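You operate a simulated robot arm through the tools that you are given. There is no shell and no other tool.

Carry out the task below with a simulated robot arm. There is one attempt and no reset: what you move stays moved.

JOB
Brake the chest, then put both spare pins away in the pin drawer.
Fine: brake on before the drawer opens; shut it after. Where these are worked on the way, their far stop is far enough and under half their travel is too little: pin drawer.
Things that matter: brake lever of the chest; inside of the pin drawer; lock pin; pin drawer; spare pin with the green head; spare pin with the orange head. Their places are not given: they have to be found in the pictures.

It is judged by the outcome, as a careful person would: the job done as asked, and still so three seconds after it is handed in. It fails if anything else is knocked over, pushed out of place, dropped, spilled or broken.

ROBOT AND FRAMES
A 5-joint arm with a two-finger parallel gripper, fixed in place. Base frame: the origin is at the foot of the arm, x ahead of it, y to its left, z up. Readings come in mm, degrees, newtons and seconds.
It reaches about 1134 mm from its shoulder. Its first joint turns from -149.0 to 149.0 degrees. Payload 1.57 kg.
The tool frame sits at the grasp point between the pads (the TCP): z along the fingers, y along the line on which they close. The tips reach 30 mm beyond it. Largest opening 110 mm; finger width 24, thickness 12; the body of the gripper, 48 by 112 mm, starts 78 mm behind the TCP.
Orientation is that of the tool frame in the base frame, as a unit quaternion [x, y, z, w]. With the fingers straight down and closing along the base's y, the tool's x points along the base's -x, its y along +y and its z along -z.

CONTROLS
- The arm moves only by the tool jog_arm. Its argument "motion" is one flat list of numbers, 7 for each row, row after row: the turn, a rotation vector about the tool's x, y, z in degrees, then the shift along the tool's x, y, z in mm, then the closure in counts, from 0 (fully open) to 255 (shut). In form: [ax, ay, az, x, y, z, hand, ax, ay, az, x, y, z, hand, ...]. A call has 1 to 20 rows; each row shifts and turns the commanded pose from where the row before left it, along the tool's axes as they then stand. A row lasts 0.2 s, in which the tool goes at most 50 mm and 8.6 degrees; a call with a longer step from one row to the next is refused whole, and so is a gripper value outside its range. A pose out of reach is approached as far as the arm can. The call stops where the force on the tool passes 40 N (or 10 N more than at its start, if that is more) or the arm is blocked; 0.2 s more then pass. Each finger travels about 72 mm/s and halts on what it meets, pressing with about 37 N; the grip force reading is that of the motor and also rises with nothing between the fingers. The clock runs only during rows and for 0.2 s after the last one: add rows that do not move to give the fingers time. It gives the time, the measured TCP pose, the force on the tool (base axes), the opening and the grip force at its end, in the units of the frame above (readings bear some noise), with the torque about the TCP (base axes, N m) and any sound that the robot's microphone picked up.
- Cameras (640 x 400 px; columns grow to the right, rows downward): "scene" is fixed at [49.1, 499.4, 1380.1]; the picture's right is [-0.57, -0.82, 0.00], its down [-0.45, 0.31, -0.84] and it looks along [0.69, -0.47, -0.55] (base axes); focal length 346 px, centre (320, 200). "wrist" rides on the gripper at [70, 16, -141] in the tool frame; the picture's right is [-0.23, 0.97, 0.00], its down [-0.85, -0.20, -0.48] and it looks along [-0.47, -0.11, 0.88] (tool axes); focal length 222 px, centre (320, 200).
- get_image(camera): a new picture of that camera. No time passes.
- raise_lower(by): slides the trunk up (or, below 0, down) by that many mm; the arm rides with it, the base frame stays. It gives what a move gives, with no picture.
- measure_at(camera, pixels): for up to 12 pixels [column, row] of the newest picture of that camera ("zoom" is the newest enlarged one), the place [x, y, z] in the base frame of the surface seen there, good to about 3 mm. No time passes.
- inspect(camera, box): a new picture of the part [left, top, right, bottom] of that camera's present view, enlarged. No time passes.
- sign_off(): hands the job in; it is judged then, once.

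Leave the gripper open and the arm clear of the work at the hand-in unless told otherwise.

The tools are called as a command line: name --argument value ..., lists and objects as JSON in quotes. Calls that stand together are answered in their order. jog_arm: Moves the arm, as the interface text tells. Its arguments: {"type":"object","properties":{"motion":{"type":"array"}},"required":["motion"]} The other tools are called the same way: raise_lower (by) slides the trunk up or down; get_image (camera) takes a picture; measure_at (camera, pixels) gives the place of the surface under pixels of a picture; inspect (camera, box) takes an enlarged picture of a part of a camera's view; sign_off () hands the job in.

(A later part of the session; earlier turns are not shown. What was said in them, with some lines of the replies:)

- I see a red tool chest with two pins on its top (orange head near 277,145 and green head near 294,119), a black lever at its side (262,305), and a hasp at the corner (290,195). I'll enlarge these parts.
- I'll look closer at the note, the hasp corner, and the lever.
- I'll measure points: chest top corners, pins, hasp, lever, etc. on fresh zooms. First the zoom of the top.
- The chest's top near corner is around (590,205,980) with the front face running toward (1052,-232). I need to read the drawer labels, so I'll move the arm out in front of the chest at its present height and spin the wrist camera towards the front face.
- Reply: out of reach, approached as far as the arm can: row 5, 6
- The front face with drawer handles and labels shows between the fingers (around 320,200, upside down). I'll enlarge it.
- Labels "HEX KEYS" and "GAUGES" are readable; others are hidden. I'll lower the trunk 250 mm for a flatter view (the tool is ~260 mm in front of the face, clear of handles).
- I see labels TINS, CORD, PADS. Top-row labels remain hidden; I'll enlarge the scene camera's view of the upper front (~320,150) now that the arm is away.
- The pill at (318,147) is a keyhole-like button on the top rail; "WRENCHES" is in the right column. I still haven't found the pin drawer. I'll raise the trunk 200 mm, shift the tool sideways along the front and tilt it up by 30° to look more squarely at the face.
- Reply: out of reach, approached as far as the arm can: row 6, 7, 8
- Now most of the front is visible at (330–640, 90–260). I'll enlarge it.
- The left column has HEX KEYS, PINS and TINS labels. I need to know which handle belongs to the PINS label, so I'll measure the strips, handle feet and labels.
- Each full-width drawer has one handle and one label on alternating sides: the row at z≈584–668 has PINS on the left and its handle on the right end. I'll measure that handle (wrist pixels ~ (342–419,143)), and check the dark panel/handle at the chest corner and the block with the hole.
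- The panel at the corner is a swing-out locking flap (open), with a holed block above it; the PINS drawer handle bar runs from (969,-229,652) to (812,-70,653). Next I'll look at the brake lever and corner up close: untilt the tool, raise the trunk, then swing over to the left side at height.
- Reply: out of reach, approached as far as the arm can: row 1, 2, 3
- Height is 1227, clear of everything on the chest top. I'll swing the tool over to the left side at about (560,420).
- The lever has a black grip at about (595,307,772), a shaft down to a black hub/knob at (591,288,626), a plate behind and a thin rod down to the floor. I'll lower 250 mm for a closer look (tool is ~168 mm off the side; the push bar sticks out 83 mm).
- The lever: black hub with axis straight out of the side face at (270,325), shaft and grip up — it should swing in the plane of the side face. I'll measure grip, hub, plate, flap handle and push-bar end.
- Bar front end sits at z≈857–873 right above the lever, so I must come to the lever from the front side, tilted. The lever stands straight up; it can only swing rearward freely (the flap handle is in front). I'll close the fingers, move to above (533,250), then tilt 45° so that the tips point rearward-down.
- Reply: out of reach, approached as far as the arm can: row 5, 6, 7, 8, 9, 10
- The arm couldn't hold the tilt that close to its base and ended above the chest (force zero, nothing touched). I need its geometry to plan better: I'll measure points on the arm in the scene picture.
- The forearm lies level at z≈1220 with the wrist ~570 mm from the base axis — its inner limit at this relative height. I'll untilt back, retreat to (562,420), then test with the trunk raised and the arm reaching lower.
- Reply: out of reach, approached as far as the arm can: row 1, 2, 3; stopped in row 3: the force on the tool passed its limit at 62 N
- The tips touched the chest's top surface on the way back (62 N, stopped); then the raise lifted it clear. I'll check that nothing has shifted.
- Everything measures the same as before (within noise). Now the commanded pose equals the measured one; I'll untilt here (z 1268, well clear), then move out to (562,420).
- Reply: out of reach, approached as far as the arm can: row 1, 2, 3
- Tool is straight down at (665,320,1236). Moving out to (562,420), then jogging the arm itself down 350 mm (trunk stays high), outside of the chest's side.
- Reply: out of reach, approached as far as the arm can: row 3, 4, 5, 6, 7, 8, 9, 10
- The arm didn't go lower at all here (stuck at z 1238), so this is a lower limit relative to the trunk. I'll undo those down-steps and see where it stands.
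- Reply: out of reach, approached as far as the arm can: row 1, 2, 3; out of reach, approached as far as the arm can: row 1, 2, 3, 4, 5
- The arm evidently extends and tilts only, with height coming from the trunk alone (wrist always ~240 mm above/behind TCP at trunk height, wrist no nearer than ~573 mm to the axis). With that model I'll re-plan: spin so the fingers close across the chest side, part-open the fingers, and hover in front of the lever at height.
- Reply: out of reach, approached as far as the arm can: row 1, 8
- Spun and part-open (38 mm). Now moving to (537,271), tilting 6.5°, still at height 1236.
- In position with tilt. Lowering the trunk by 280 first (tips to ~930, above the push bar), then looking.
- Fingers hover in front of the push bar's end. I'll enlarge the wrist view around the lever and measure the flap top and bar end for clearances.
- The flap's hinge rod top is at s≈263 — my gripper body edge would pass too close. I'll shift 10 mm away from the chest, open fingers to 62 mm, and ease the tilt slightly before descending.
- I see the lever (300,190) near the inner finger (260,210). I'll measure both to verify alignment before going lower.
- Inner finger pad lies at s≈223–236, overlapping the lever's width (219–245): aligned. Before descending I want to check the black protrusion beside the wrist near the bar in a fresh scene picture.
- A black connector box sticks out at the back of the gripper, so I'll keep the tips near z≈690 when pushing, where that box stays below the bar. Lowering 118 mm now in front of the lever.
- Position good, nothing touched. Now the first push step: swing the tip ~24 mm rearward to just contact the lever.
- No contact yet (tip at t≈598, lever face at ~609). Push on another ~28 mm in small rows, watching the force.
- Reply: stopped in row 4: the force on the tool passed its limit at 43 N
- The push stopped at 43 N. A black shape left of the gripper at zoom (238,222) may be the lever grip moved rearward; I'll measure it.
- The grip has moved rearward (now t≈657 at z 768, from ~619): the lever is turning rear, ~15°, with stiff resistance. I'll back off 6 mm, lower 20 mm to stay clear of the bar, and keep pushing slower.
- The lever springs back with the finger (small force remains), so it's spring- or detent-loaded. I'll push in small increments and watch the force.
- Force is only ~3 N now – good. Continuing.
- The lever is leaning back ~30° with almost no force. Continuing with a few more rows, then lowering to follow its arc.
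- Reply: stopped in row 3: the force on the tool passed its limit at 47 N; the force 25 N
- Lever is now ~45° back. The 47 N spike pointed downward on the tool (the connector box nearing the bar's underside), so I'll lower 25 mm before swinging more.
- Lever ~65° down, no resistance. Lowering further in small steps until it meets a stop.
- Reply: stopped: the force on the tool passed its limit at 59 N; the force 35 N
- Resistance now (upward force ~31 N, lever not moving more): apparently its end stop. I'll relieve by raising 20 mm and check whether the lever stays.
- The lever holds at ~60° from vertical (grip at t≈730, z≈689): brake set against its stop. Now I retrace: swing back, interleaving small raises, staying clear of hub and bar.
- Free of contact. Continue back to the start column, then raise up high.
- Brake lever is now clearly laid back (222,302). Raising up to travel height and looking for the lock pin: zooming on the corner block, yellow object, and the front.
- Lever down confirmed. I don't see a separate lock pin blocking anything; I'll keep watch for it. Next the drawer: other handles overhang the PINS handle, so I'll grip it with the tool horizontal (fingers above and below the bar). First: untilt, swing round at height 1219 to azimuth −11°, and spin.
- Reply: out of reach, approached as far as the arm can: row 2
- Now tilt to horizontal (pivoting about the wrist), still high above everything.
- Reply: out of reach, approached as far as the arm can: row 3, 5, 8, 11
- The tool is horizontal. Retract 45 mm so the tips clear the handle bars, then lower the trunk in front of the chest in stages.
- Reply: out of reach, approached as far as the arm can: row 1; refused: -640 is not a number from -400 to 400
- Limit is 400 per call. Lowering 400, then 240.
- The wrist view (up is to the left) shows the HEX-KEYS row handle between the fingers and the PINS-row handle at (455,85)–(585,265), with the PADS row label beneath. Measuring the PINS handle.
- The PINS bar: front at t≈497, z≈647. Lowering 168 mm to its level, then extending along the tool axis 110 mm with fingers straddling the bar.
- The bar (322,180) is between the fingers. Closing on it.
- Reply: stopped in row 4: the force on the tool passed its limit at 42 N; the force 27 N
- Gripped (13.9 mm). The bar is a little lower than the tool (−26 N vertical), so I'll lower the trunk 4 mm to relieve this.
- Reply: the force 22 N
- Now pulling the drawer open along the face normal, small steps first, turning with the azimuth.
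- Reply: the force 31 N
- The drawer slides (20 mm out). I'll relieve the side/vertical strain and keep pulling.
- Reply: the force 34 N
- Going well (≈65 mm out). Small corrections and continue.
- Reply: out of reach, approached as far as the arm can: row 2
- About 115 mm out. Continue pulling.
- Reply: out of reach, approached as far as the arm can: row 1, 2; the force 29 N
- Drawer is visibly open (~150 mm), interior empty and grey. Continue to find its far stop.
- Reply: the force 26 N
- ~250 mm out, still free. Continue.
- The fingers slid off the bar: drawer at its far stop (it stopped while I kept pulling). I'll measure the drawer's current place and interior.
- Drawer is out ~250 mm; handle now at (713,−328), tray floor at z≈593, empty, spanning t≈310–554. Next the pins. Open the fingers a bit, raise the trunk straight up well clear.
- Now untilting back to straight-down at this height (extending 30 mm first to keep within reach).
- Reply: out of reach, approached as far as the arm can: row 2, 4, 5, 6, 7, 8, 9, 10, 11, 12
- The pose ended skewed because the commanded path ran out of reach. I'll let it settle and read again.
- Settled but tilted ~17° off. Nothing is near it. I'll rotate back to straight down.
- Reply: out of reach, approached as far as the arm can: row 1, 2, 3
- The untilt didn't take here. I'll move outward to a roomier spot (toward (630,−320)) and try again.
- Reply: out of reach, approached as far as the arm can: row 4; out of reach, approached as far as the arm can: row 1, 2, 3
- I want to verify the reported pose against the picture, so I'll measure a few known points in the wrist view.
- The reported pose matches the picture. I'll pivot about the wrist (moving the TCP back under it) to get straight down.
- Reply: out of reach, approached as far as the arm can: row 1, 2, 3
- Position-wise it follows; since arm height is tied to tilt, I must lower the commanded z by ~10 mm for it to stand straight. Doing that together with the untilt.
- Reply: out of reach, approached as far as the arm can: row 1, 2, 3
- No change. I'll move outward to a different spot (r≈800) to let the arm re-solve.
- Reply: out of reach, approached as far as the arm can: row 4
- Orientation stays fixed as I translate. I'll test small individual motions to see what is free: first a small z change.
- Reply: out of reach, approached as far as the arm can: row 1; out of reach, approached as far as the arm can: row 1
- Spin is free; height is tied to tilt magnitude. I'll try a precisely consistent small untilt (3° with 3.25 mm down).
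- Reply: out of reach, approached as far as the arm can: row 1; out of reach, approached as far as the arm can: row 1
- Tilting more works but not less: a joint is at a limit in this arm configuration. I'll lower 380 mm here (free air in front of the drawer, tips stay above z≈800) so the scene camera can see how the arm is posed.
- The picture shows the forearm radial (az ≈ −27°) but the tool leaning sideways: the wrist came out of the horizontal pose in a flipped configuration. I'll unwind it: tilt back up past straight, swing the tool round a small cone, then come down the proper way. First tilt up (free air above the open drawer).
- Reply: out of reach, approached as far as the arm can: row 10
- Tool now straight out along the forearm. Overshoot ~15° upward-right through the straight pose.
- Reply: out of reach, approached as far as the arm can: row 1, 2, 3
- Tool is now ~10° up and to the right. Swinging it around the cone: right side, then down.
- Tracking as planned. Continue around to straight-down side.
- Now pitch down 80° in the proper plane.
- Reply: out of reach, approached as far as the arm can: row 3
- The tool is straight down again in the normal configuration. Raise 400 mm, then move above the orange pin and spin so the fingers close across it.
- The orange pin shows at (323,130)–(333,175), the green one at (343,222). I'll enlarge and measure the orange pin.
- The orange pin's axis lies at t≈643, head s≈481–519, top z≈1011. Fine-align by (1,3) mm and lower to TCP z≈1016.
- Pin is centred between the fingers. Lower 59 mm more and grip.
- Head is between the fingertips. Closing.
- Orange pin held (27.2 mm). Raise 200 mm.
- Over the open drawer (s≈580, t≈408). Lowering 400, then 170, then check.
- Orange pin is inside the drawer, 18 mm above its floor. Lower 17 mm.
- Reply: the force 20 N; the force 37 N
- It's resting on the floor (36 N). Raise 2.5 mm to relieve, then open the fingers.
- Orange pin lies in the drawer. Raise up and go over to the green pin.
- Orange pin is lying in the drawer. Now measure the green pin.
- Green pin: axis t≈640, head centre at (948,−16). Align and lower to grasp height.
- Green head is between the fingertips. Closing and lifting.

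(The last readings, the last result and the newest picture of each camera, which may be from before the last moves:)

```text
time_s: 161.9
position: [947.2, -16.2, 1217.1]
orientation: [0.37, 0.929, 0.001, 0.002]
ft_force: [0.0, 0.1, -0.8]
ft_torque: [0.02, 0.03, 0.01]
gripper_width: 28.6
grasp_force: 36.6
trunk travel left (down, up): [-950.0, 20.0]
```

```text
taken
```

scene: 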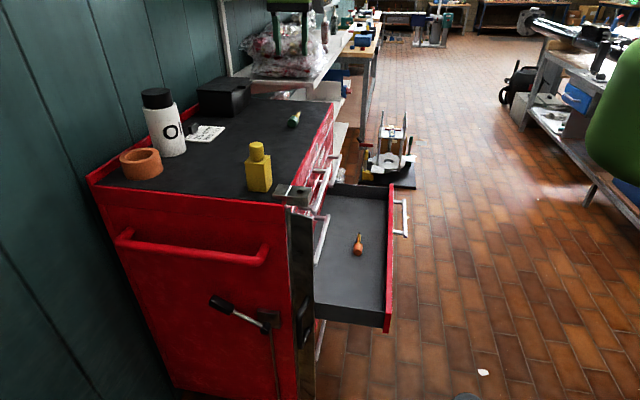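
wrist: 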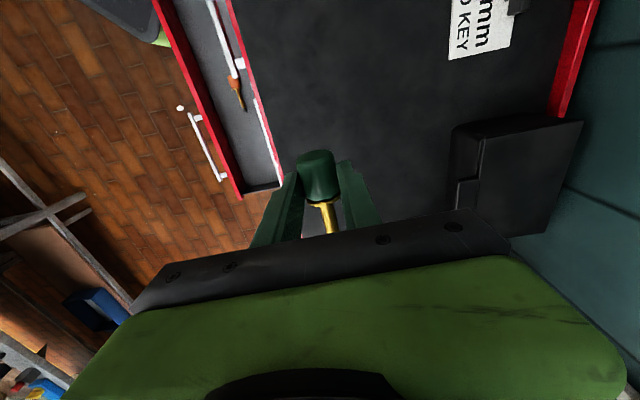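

Green pin held (28.6 mm). Move over the drawer's right part (s≈740, t≈405), clear of the orange pin.

jog_arm --motion '[0, 0, 0, -6.7, -39.1, 0, 255, 0, 0, 0, -6.7, -39.1, 0, 255, 0, 0, 0, -6.7, -39.1, 0, 255, 0, 0, 0, -6.7, -39.1, 0, 255, 0, 0, 0, -6.7, -39.1, 0, 255, 0, 0, 0, -6.7, -39.1, 0, 255, 0, 0, 0, 0, 0, 0, 255]'

raise_lower --by -400

raise_lower --by -170

get_image --camera "wrist"

inspect --camera "scene" --box '[300, 130, 430, 340]'

```text
time_s: 163.5
position: [814.3, -213.3, 1217.2]
orientation: [0.37, 0.929, 0.0, 0.002]
ft_force: [-0.4, -0.1, -1.5]
ft_torque: [0.0, -0.01, -0.04]
gripper_width: 28.6
grasp_force: 37.3
trunk travel left (down, up): [-950.0, 20.0]
```

```text
time_s: 167.3
position: [814.4, -213.3, 817.7]
orientation: [0.37, 0.929, 0.0, 0.002]
ft_force: [-0.5, -0.7, -1.0]
ft_torque: [-0.01, 0.0, 0.0]
gripper_width: 28.7
grasp_force: 37.5
trunk travel left (down, up): [-550.0, 420.0]
```

```text
time_s: 169.2
position: [814.1, -214.2, 647.2]
orientation: [0.37, 0.929, 0.0, 0.003]
ft_force: [-0.3, -0.8, -0.2]
ft_torque: [0.0, 0.01, -0.03]
gripper_width: 28.3
grasp_force: 37.1
trunk travel left (down, up): [-380.0, 590.0]
```

```text
taken
```

wrist: 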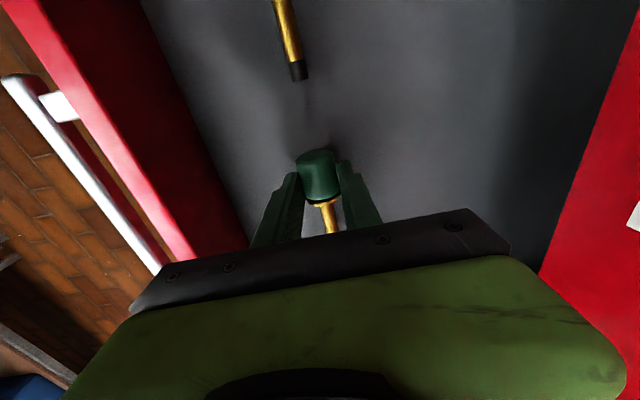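

```text
1.90 times, centred on (365, 235) of scene
```

zoom: 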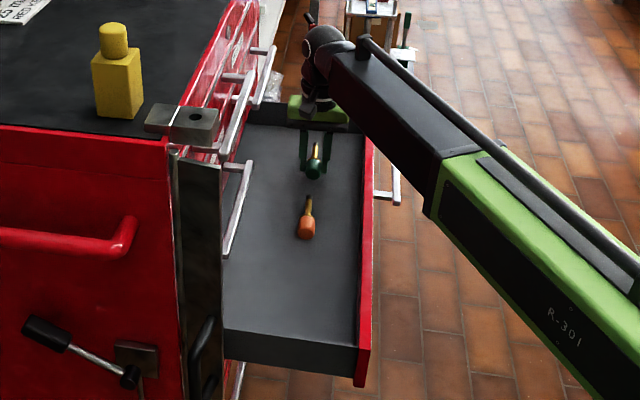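

Both pins are within the drawer. Lower 17 mm to the floor, then release.

raise_lower --by -16.5

jog_arm --motion '[0, 0, 0, 0, 0, 0, 180, 0, 0, 0, 0, 0, 0, 150, 0, 0, 0, 0, 0, 0, 111, 0, 0, 0, 0, 0, 0, 111, 0, 0, 0, 0, 0, 0, 111]'

get_image --camera "wrist"

```text
time_s: 169.8
position: [814.1, -213.7, 632.7]
orientation: [0.37, 0.929, 0.0, 0.003]
ft_force: [4.1, -1.4, 14.6]
ft_torque: [-0.04, 0.0, -0.05]
gripper_width: 28.6
grasp_force: 36.8
trunk travel left (down, up): [-364.0, 606.0]
```

```text
time_s: 171.1
position: [814.4, -213.9, 630.7]
orientation: [0.37, 0.929, 0.0, 0.002]
ft_force: [0.4, -0.4, 0.6]
ft_torque: [-0.01, 0.01, 0.02]
gripper_width: 62.0
grasp_force: 0.0
trunk travel left (down, up): [-364.0, 606.0]
```

```text
taken
```

wrist: 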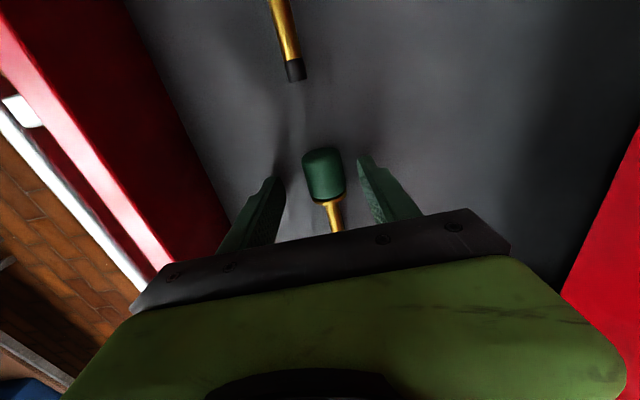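

Both pins are released in the drawer. Now raise out and prepare to shut the drawer by pushing its handle bar with closed, tilted fingertips. First raise, move to (526,−278) and spin.

raise_lower --by 300

raise_lower --by 290

jog_arm --motion '[0, 0, 0, 23.6, -34.9, 0, 255, 0, 0, 0, 23.6, -34.9, 0, 255, 0, 0, 0, 23.6, -34.9, 0, 255, 0, 0, 0, 23.6, -34.9, 0, 255, 0, 0, 0, 23.6, -34.9, 0, 255, 0, 0, 0, 23.6, -34.9, 0, 255, 0, 0, 0, 23.6, -34.9, 0, 255, 0, 0, 0, 0, 0, 0, 255]'

jog_arm --motion '[0, 0, -7.54, 0, 0, 0, 255, 0, 0, -7.54, 0, 0, 0, 255, 0, 0, -7.54, 0, 0, 0, 255, 0, 0, -7.54, 0, 0, 0, 255, 0, 0, -7.54, 0, 0, 0, 255, 0, 0, -7.54, 0, 0, 0, 255, 0, 0, -7.54, 0, 0, 0, 255, 0, 0, -7.54, 0, 0, 0, 255, 0, 0, -7.54, 0, 0, 0, 255, 0, 0, -7.54, 0, 0, 0, 255, 0, 0, -7.54, 0, 0, 0, 255, 0, 0, -7.54, 0, 0, 0, 255, 0, 0, -7.54, 0, 0, 0, 255, 0, 0, -7.54, 0, 0, 0, 255, 0, 0, 0, 0, 0, 0, 255]'

get_image --camera "scene"

```text
time_s: 174.1
position: [815.5, -213.5, 930.2]
orientation: [0.369, 0.929, 0.0, 0.003]
ft_force: [0.5, 0.6, 0.1]
ft_torque: [-0.02, -0.02, 0.02]
gripper_width: 62.3
grasp_force: 0.2
trunk travel left (down, up): [-664.0, 306.0]
```

```text
time_s: 177.0
position: [814.6, -214.6, 1220.3]
orientation: [0.369, 0.929, 0.0, 0.002]
ft_force: [-0.3, -0.2, -0.4]
ft_torque: [0.02, 0.02, 0.02]
gripper_width: 62.4
grasp_force: 0.0
trunk travel left (down, up): [-954.0, 16.0]
```

```text
time_s: 178.8
position: [525.4, -279.1, 1219.7]
orientation: [0.37, 0.929, 0.0, 0.002]
ft_force: [0.1, -0.4, -0.6]
ft_torque: [-0.02, 0.02, -0.01]
gripper_width: 0.0
grasp_force: 21.8
trunk travel left (down, up): [-954.0, 16.0]
```

```text
time_s: 182.0
position: [526.6, -278.7, 1219.7]
orientation: [-0.517, 0.856, -0.002, 0.002]
ft_force: [0.7, 0.8, 0.0]
ft_torque: [0.0, 0.03, 0.0]
gripper_width: 0.0
grasp_force: 21.3
trunk travel left (down, up): [-954.0, 16.0]
```

```text
taken
```

scene: 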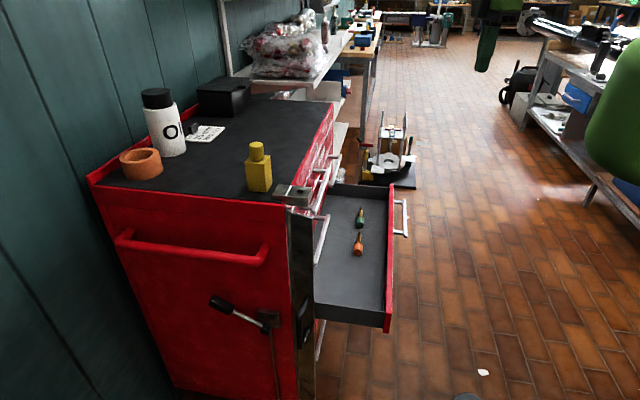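

Both pins rest in the drawer. Tilt 65° about the wrist at this height.

jog_arm --motion '[8.1, 0, 0, 0, -33.8, -2.4, 255, 8.1, 0, 0, 0, -33.8, -2.4, 255, 8.1, 0, 0, 0, -33.8, -2.4, 255, 8.1, 0, 0, 0, -33.8, -2.4, 255, 8.1, 0, 0, 0, -33.8, -2.4, 255, 8.1, 0, 0, 0, -33.8, -2.4, 255, 8.1, 0, 0, 0, -33.8, -2.4, 255, 8.1, 0, 0, 0, -33.8, -2.4, 255, 0, 0, 0, 0, 0, 0, 255]'

```text
time_s: 184.0
position: [717.7, -378.1, 1358.2]
orientation: [-0.435, 0.722, -0.461, 0.279]
ft_force: [-0.5, -0.4, 0.2]
ft_torque: [0.06, -0.05, -0.01]
gripper_width: 0.0
grasp_force: 22.0
trunk travel left (down, up): [-954.0, 16.0]
```

Tilt is in plane. Retreat 10 mm from the drawer front line, then lower in front of the handle bar.

jog_arm --motion '[0, 0.59, 0.27, 9.6, 1.1, -2.5, 255, 0, 0, 0, 0, 0, 0, 255]'

raise_lower --by -400

raise_lower --by -200

get_image --camera "wrist"

get_image --camera "scene"

```text
time_s: 184.6
position: [709.0, -386.1, 1357.5]
orientation: [-0.431, 0.724, -0.462, 0.276]
ft_force: [-0.5, -0.3, -0.6]
ft_torque: [-0.03, -0.02, 0.01]
gripper_width: 0.0
grasp_force: 21.5
trunk travel left (down, up): [-954.0, 16.0]
```

```text
time_s: 188.4
position: [710.8, -385.6, 958.8]
orientation: [-0.431, 0.725, -0.462, 0.275]
ft_force: [0.4, -0.3, 0.2]
ft_torque: [0.03, 0.01, -0.01]
gripper_width: 0.0
grasp_force: 21.3
trunk travel left (down, up): [-554.0, 416.0]
```

```text
time_s: 190.6
position: [709.5, -384.3, 759.5]
orientation: [-0.431, 0.725, -0.462, 0.276]
ft_force: [-0.9, -0.9, 0.5]
ft_torque: [-0.01, -0.02, 0.01]
gripper_width: 0.0
grasp_force: 21.4
trunk travel left (down, up): [-354.0, 616.0]
```

```text
taken
```

wrist: 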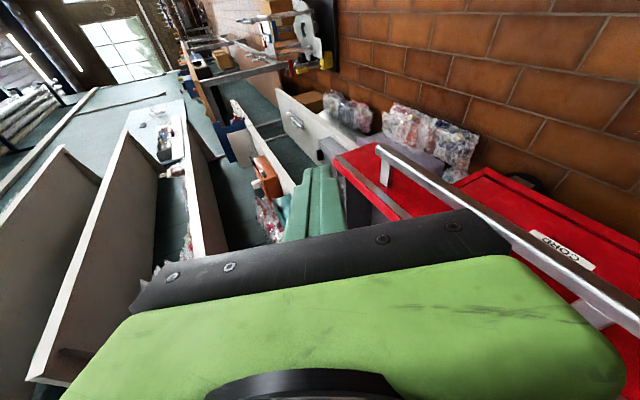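

```text
taken
```

scene: 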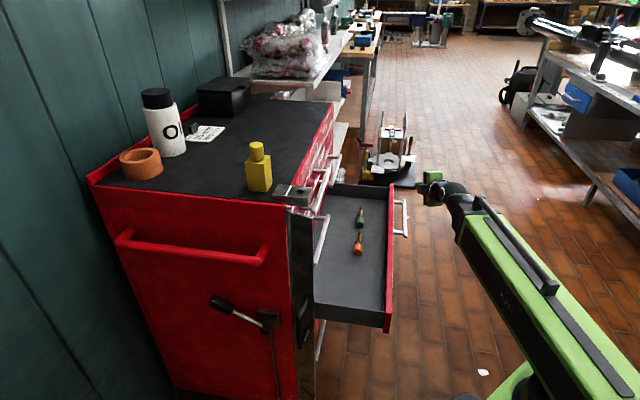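

The handle bar runs from (380,150) to (640,325) in the wrist view. Measuring it.

measure_at --camera "wrist" --pixels '[[384, 152], [400, 164], [430, 182], [460, 202], [500, 230], [560, 268], [310, 190], [330, 175], [330, 215]]'

```text
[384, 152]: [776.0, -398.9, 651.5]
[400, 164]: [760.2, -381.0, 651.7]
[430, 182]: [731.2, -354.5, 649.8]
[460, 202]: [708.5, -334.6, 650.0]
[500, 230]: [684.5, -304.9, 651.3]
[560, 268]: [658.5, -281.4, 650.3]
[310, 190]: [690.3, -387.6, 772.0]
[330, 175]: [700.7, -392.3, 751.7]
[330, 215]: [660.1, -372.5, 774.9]
```

Bar top at z≈651, front near t≈240; my tip is at t≈216 (clear). Lower 102 mm to put the tip level with the bar.

raise_lower --by -102

get_image --camera "wrist"

inspect --camera "scene" --box '[340, 150, 480, 260]'

```text
time_s: 191.9
position: [710.2, -385.4, 656.5]
orientation: [-0.431, 0.724, -0.462, 0.276]
ft_force: [-0.2, 0.2, 0.4]
ft_torque: [0.02, 0.01, 0.01]
gripper_width: 0.0
grasp_force: 21.6
trunk travel left (down, up): [-252.0, 718.0]
```

```text
taken
```

wrist: 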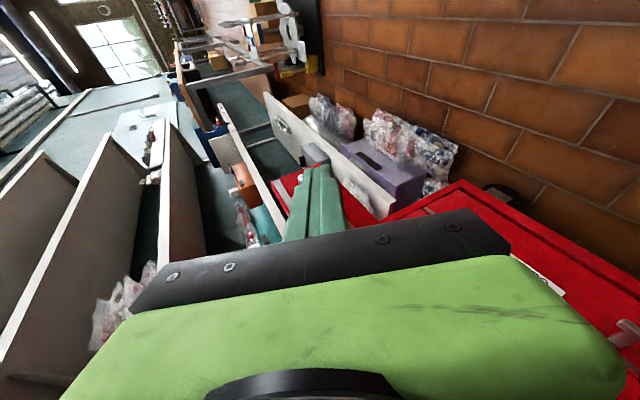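

```text
3.64 times, centred on (410, 205) of scene
```

zoom: 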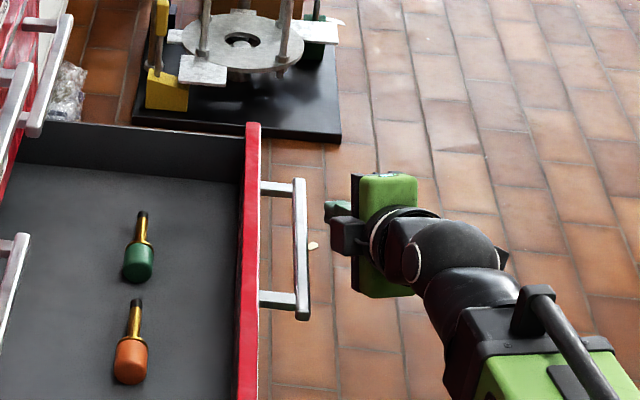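

The tip is level with and in front of the bar; the connector box will pass above the bar. Push toward the chest in 10 mm rows.

jog_arm --motion '[0, -0.609, -0.2825, -9.56, -1.23, 2.64, 255, 0, -0.609, -0.2825, -9.56, -1.23, 2.64, 255, 0, -0.609, -0.2825, -9.56, -1.23, 2.64, 255, 0, -0.609, -0.2825, -9.56, -1.23, 2.64, 255, 0, -0.609, -0.2825, -9.56, -1.23, 2.64, 255, 0, -0.609, -0.2825, -9.56, -1.23, 2.64, 255]'

inspect --camera "scene" --box '[310, 150, 470, 290]'

```text
time_s: 193.3
position: [753.0, -341.2, 655.1]
orientation: [-0.456, 0.71, -0.451, 0.292]
ft_force: [0.5, 0.1, 0.0]
ft_torque: [0.0, 0.0, 0.02]
gripper_width: 0.1
grasp_force: 21.5
trunk travel left (down, up): [-252.0, 718.0]
```

```text
2.86 times, centred on (390, 220) of scene
```

zoom: 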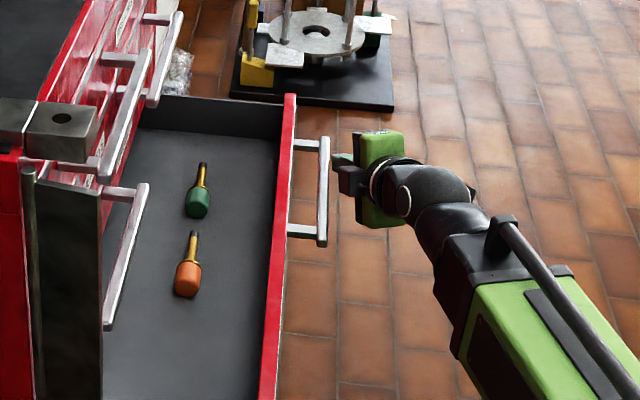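

The drawer is sliding in with the tip on its bar. Continue.

jog_arm --motion '[0, -0.58, -0.269, -9.34, -1.51, 3.23, 255, 0, -0.58, -0.269, -9.34, -1.51, 3.23, 255, 0, -0.58, -0.269, -9.34, -1.51, 3.23, 255, 0, -0.58, -0.269, -9.34, -1.51, 3.23, 255, 0, -0.58, -0.269, -9.34, -1.51, 3.23, 255, 0, -0.58, -0.269, -9.34, -1.51, 3.23, 255]'

inspect --camera "scene" --box '[310, 150, 470, 290]'

```text
time_s: 194.7
position: [792.9, -296.6, 655.9]
orientation: [-0.48, 0.693, -0.443, 0.307]
ft_force: [-0.2, -2.2, -0.4]
ft_torque: [-0.03, -0.02, -0.08]
gripper_width: 0.0
grasp_force: 21.1
trunk travel left (down, up): [-252.0, 718.0]
```

```text
2.86 times, centred on (390, 220) of scene
```

zoom: 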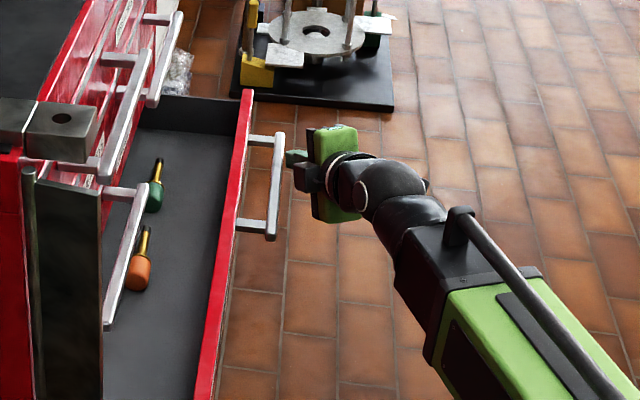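

Works well; pins travel with the drawer. Continue.

jog_arm --motion '[0, -0.55, -0.255, -9.09, -1.76, 3.78, 255, 0, -0.55, -0.255, -9.09, -1.76, 3.78, 255, 0, -0.55, -0.255, -9.09, -1.76, 3.78, 255, 0, -0.55, -0.255, -9.09, -1.76, 3.78, 255, 0, -0.55, -0.255, -9.09, -1.76, 3.78, 255, 0, -0.55, -0.255, -9.09, -1.76, 3.78, 255]'

jog_arm --motion '[0, -0.518, -0.24, -8.81, -2.0, 4.28, 255, 0, -0.518, -0.24, -8.81, -2.0, 4.28, 255, 0, -0.518, -0.24, -8.81, -2.0, 4.28, 255, 0, -0.518, -0.24, -8.81, -2.0, 4.28, 255, 0, -0.518, -0.24, -8.81, -2.0, 4.28, 255]'

inspect --camera "scene" --box '[290, 140, 450, 280]'

```text
time_s: 196.1
position: [835.0, -253.7, 656.7]
orientation: [-0.501, 0.677, -0.433, 0.322]
ft_force: [-0.8, -2.4, 0.0]
ft_torque: [-0.01, 0.02, -0.09]
gripper_width: 0.1
grasp_force: 21.6
trunk travel left (down, up): [-252.0, 718.0]
```

```text
time_s: 197.3
position: [869.9, -218.3, 657.9]
orientation: [-0.518, 0.664, -0.425, 0.332]
ft_force: [-0.4, -2.0, 0.5]
ft_torque: [-0.03, 0.0, -0.06]
gripper_width: 0.3
grasp_force: 20.8
trunk travel left (down, up): [-252.0, 718.0]
```

```text
2.86 times, centred on (370, 210) of scene
```

zoom: 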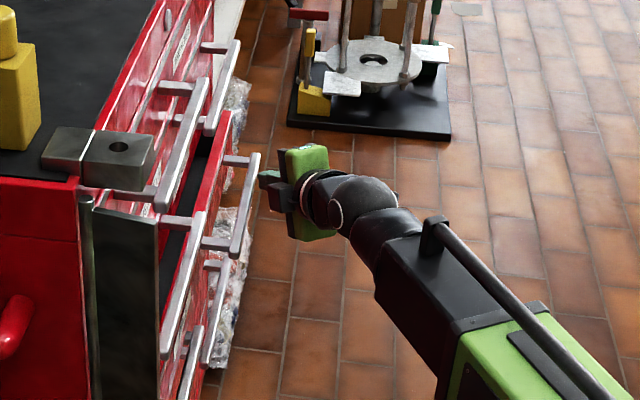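

~35 mm to go. Continue more slowly to full closure.

jog_arm --motion '[0, -0.496, -0.23, -8.64, -2.13, 4.56, 255, 0, -0.496, -0.23, -8.64, -2.13, 4.56, 255, 0, -0.25, -0.115, -4.3, -1.07, 2.3, 255, 0, -0.25, -0.115, -4.3, -1.07, 2.3, 255]'

jog_arm --motion '[0, -0.15, -0.07, -2.6, -0.65, 1.4, 255, 0, -0.15, -0.07, -2.6, -0.65, 1.4, 255, 0, -0.15, -0.07, -2.6, -0.65, 1.4, 255, 0, -0.15, -0.07, -2.6, -0.65, 1.4, 255, 0, -0.15, -0.07, -2.6, -0.65, 1.4, 255]'

inspect --camera "scene" --box '[290, 140, 450, 280]'

```text
time_s: 198.3
position: [891.2, -197.4, 656.8]
orientation: [-0.527, 0.657, -0.419, 0.338]
ft_force: [0.2, -2.9, 0.2]
ft_torque: [0.01, -0.01, -0.06]
gripper_width: 0.0
grasp_force: 21.2
trunk travel left (down, up): [-252.0, 718.0]
```

```text
time_s: 199.2
position: [892.5, -194.7, 657.4]
orientation: [-0.531, 0.656, -0.419, 0.336]
ft_force: [-9.7, -3.6, 3.6]
ft_torque: [-0.02, -0.05, -0.07]
gripper_width: 0.0
grasp_force: 21.6
trunk travel left (down, up): [-252.0, 718.0]
stopped in row 4: the force on the tool passed its limit at 46 N (the readings are from after the stop); the commanded pose is now the measured one
```

```text
2.86 times, centred on (370, 210) of scene
```

zoom: 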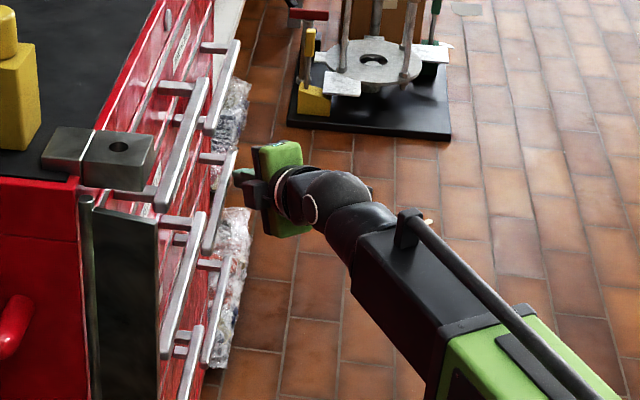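

Stopped with 46 N at bar position t≈497 — fully shut, bar in line with the others. Backing off 60 mm and checking.

jog_arm --motion '[0, 0.5, 0.23, 8.6, 2.13, -4.6, 255, 0, 0.5, 0.23, 8.6, 2.1, -4.5, 255, 0, 0.51, 0.235, 8.7, 2.1, -4.4, 255, 0, 0.52, 0.24, 8.8, 2.0, -4.3, 255, 0, 0.52, 0.24, 8.8, 2.0, -4.2, 255, 0, 0.52, 0.24, 8.9, 1.9, -4.1, 255, 0, 0, 0, 0, 0, 0, 255]'

get_image --camera "wrist"

inspect --camera "scene" --box '[270, 130, 400, 250]'

```text
time_s: 200.8
position: [855.0, -238.6, 656.9]
orientation: [-0.512, 0.671, -0.428, 0.324]
ft_force: [0.0, 0.0, 0.0]
ft_torque: [0.01, 0.02, -0.03]
gripper_width: 0.0
grasp_force: 21.1
trunk travel left (down, up): [-252.0, 718.0]
```

```text
taken
```

wrist: 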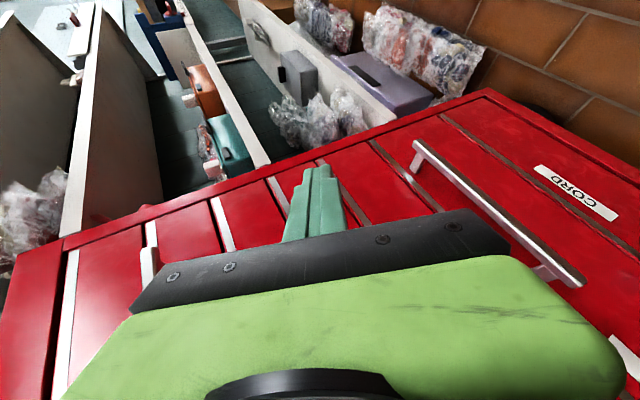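

```text
3.33 times, centred on (335, 190) of scene
```

zoom: 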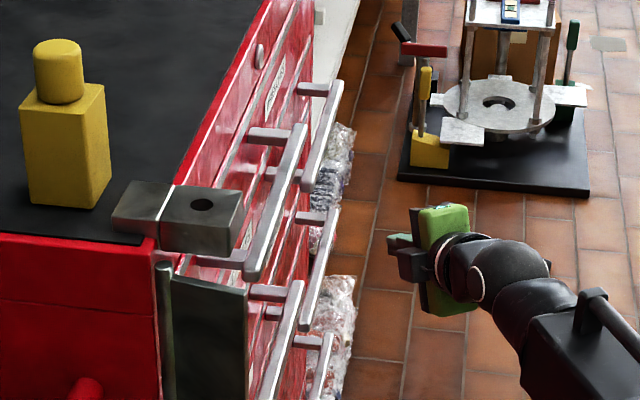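

Looks shut. Raise the arm clear, untilt in plane, open the gripper, and verify by measuring.

raise_lower --by 400

raise_lower --by 300

jog_arm --motion '[-8.1, 0, 0, 0, 33.8, -2.4, 0, -8.1, 0, 0, 0, 33.8, -2.4, 0, -8.1, 0, 0, 0, 33.8, -2.4, 0, -8.1, 0, 0, 0, 33.8, -2.4, 0, -8.1, 0, 0, 0, 33.8, -2.4, 0, -8.1, 0, 0, 0, 33.8, -2.4, 0, -8.1, 0, 0, 0, 33.8, -2.4, 0, -8.1, 0, 0, 0, 33.8, -2.4, 0, 0, 0, 0, 0, 0, 0, 0]'

get_image --camera "scene"

get_image --camera "wrist"

```text
time_s: 204.7
position: [854.6, -238.2, 1055.8]
orientation: [-0.511, 0.67, -0.429, 0.324]
ft_force: [0.3, -0.6, -0.7]
ft_torque: [0.03, -0.01, 0.01]
gripper_width: 0.0
grasp_force: 20.9
trunk travel left (down, up): [-652.0, 318.0]
```

```text
time_s: 207.7
position: [854.5, -238.4, 1355.7]
orientation: [-0.511, 0.671, -0.428, 0.324]
ft_force: [-0.4, -0.4, -0.5]
ft_torque: [0.01, 0.0, 0.0]
gripper_width: 0.0
grasp_force: 21.4
trunk travel left (down, up): [-952.0, 18.0]
```

```text
time_s: 209.7
position: [645.8, -181.0, 1217.6]
orientation: [-0.605, 0.796, -0.001, -0.001]
ft_force: [1.0, 0.3, 0.3]
ft_torque: [-0.01, -0.01, -0.03]
gripper_width: 109.8
grasp_force: 0.1
trunk travel left (down, up): [-952.0, 18.0]
```

```text
taken
```

scene: 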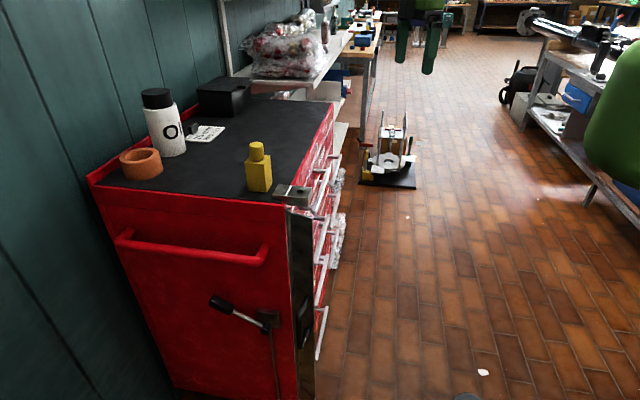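

```text
taken
```

wrist: 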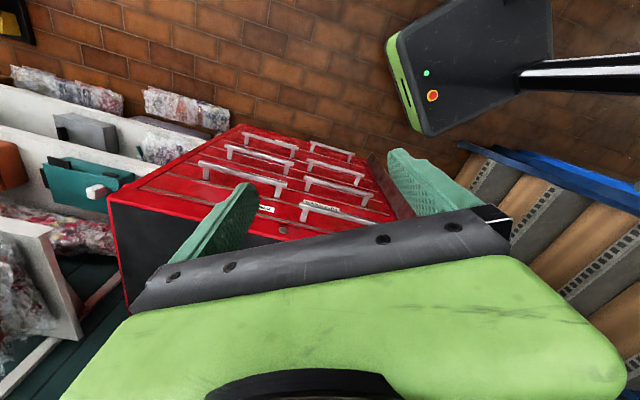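

inspect --camera "wrist" --box '[130, 110, 410, 250]'

measure_at --camera "zoom" --pixels '[[240, 160], [300, 180], [290, 110], [340, 125], [330, 80], [370, 90], [260, 190], [280, 135], [300, 142], [320, 95]]'

inspect --camera "scene" --box '[270, 130, 370, 250]'

```text
2.29 times, centred on (270, 180) of wrist
```

zoom: 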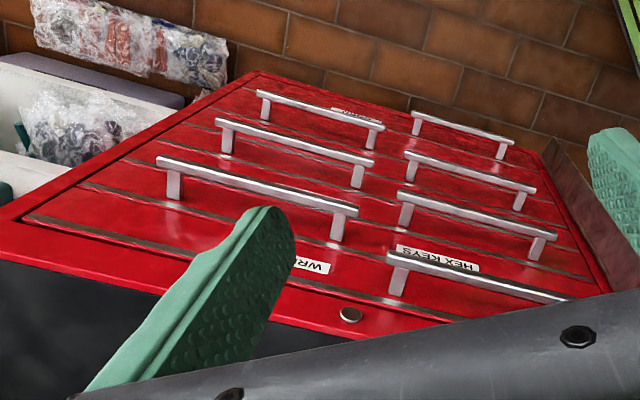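

```text
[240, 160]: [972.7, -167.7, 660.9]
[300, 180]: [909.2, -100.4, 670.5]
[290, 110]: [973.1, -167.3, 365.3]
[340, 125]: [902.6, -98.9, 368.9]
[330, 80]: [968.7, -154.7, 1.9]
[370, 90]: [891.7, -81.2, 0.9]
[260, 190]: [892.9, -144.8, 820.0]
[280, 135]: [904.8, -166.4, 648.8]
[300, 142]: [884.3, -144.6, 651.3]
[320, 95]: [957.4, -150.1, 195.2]
```

```text
3.33 times, centred on (320, 190) of scene
```

zoom: 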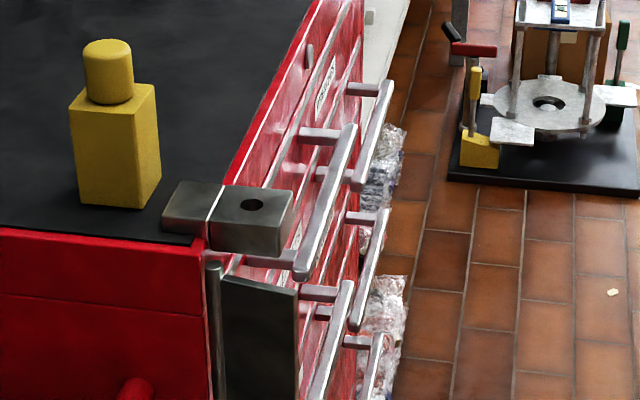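

The PINS bar is back at t≈501 (same as before opening), in line with its neighbours. The brake lever is still laid back at (222,302), both pins are inside, the rest of the chest top is unchanged, and the gripper is open with the arm clear above. Handing in.

sign_off

```text
The job is handed in.
```

I set the chest's brake, put both spare pins in the pin drawer and shut the drawer. The job is handed in, and I haven't seen a verdict.

- **Brake:** I pushed the lever back about 60° until it met its end stop. It stayed there, and I did this before opening the drawer.
- **Drawer:** I pulled it out about 250 mm, apparently to its far stop, because the gripper slid off the handle there. After shutting it, the handle measured where it was before opening.
- **Pins:** the orange-headed and green-headed pins lie side by side on the drawer floor. I checked both in the pictures before shutting it.
- **Unplanned contact:** the closed fingertips pressed the chest top once, at 62 N. While I worked the lever, the gripper probably also touched the underside of the push bar. Positions on the chest measured the same after the first contact, and I saw nothing moved after the second.
- **Lock pin:** I never found one. Nothing blocked the drawer, so I left the open flap and the block with the hole in it as they were.

At hand-in the gripper was open and the arm was clear, above and in front of the chest.
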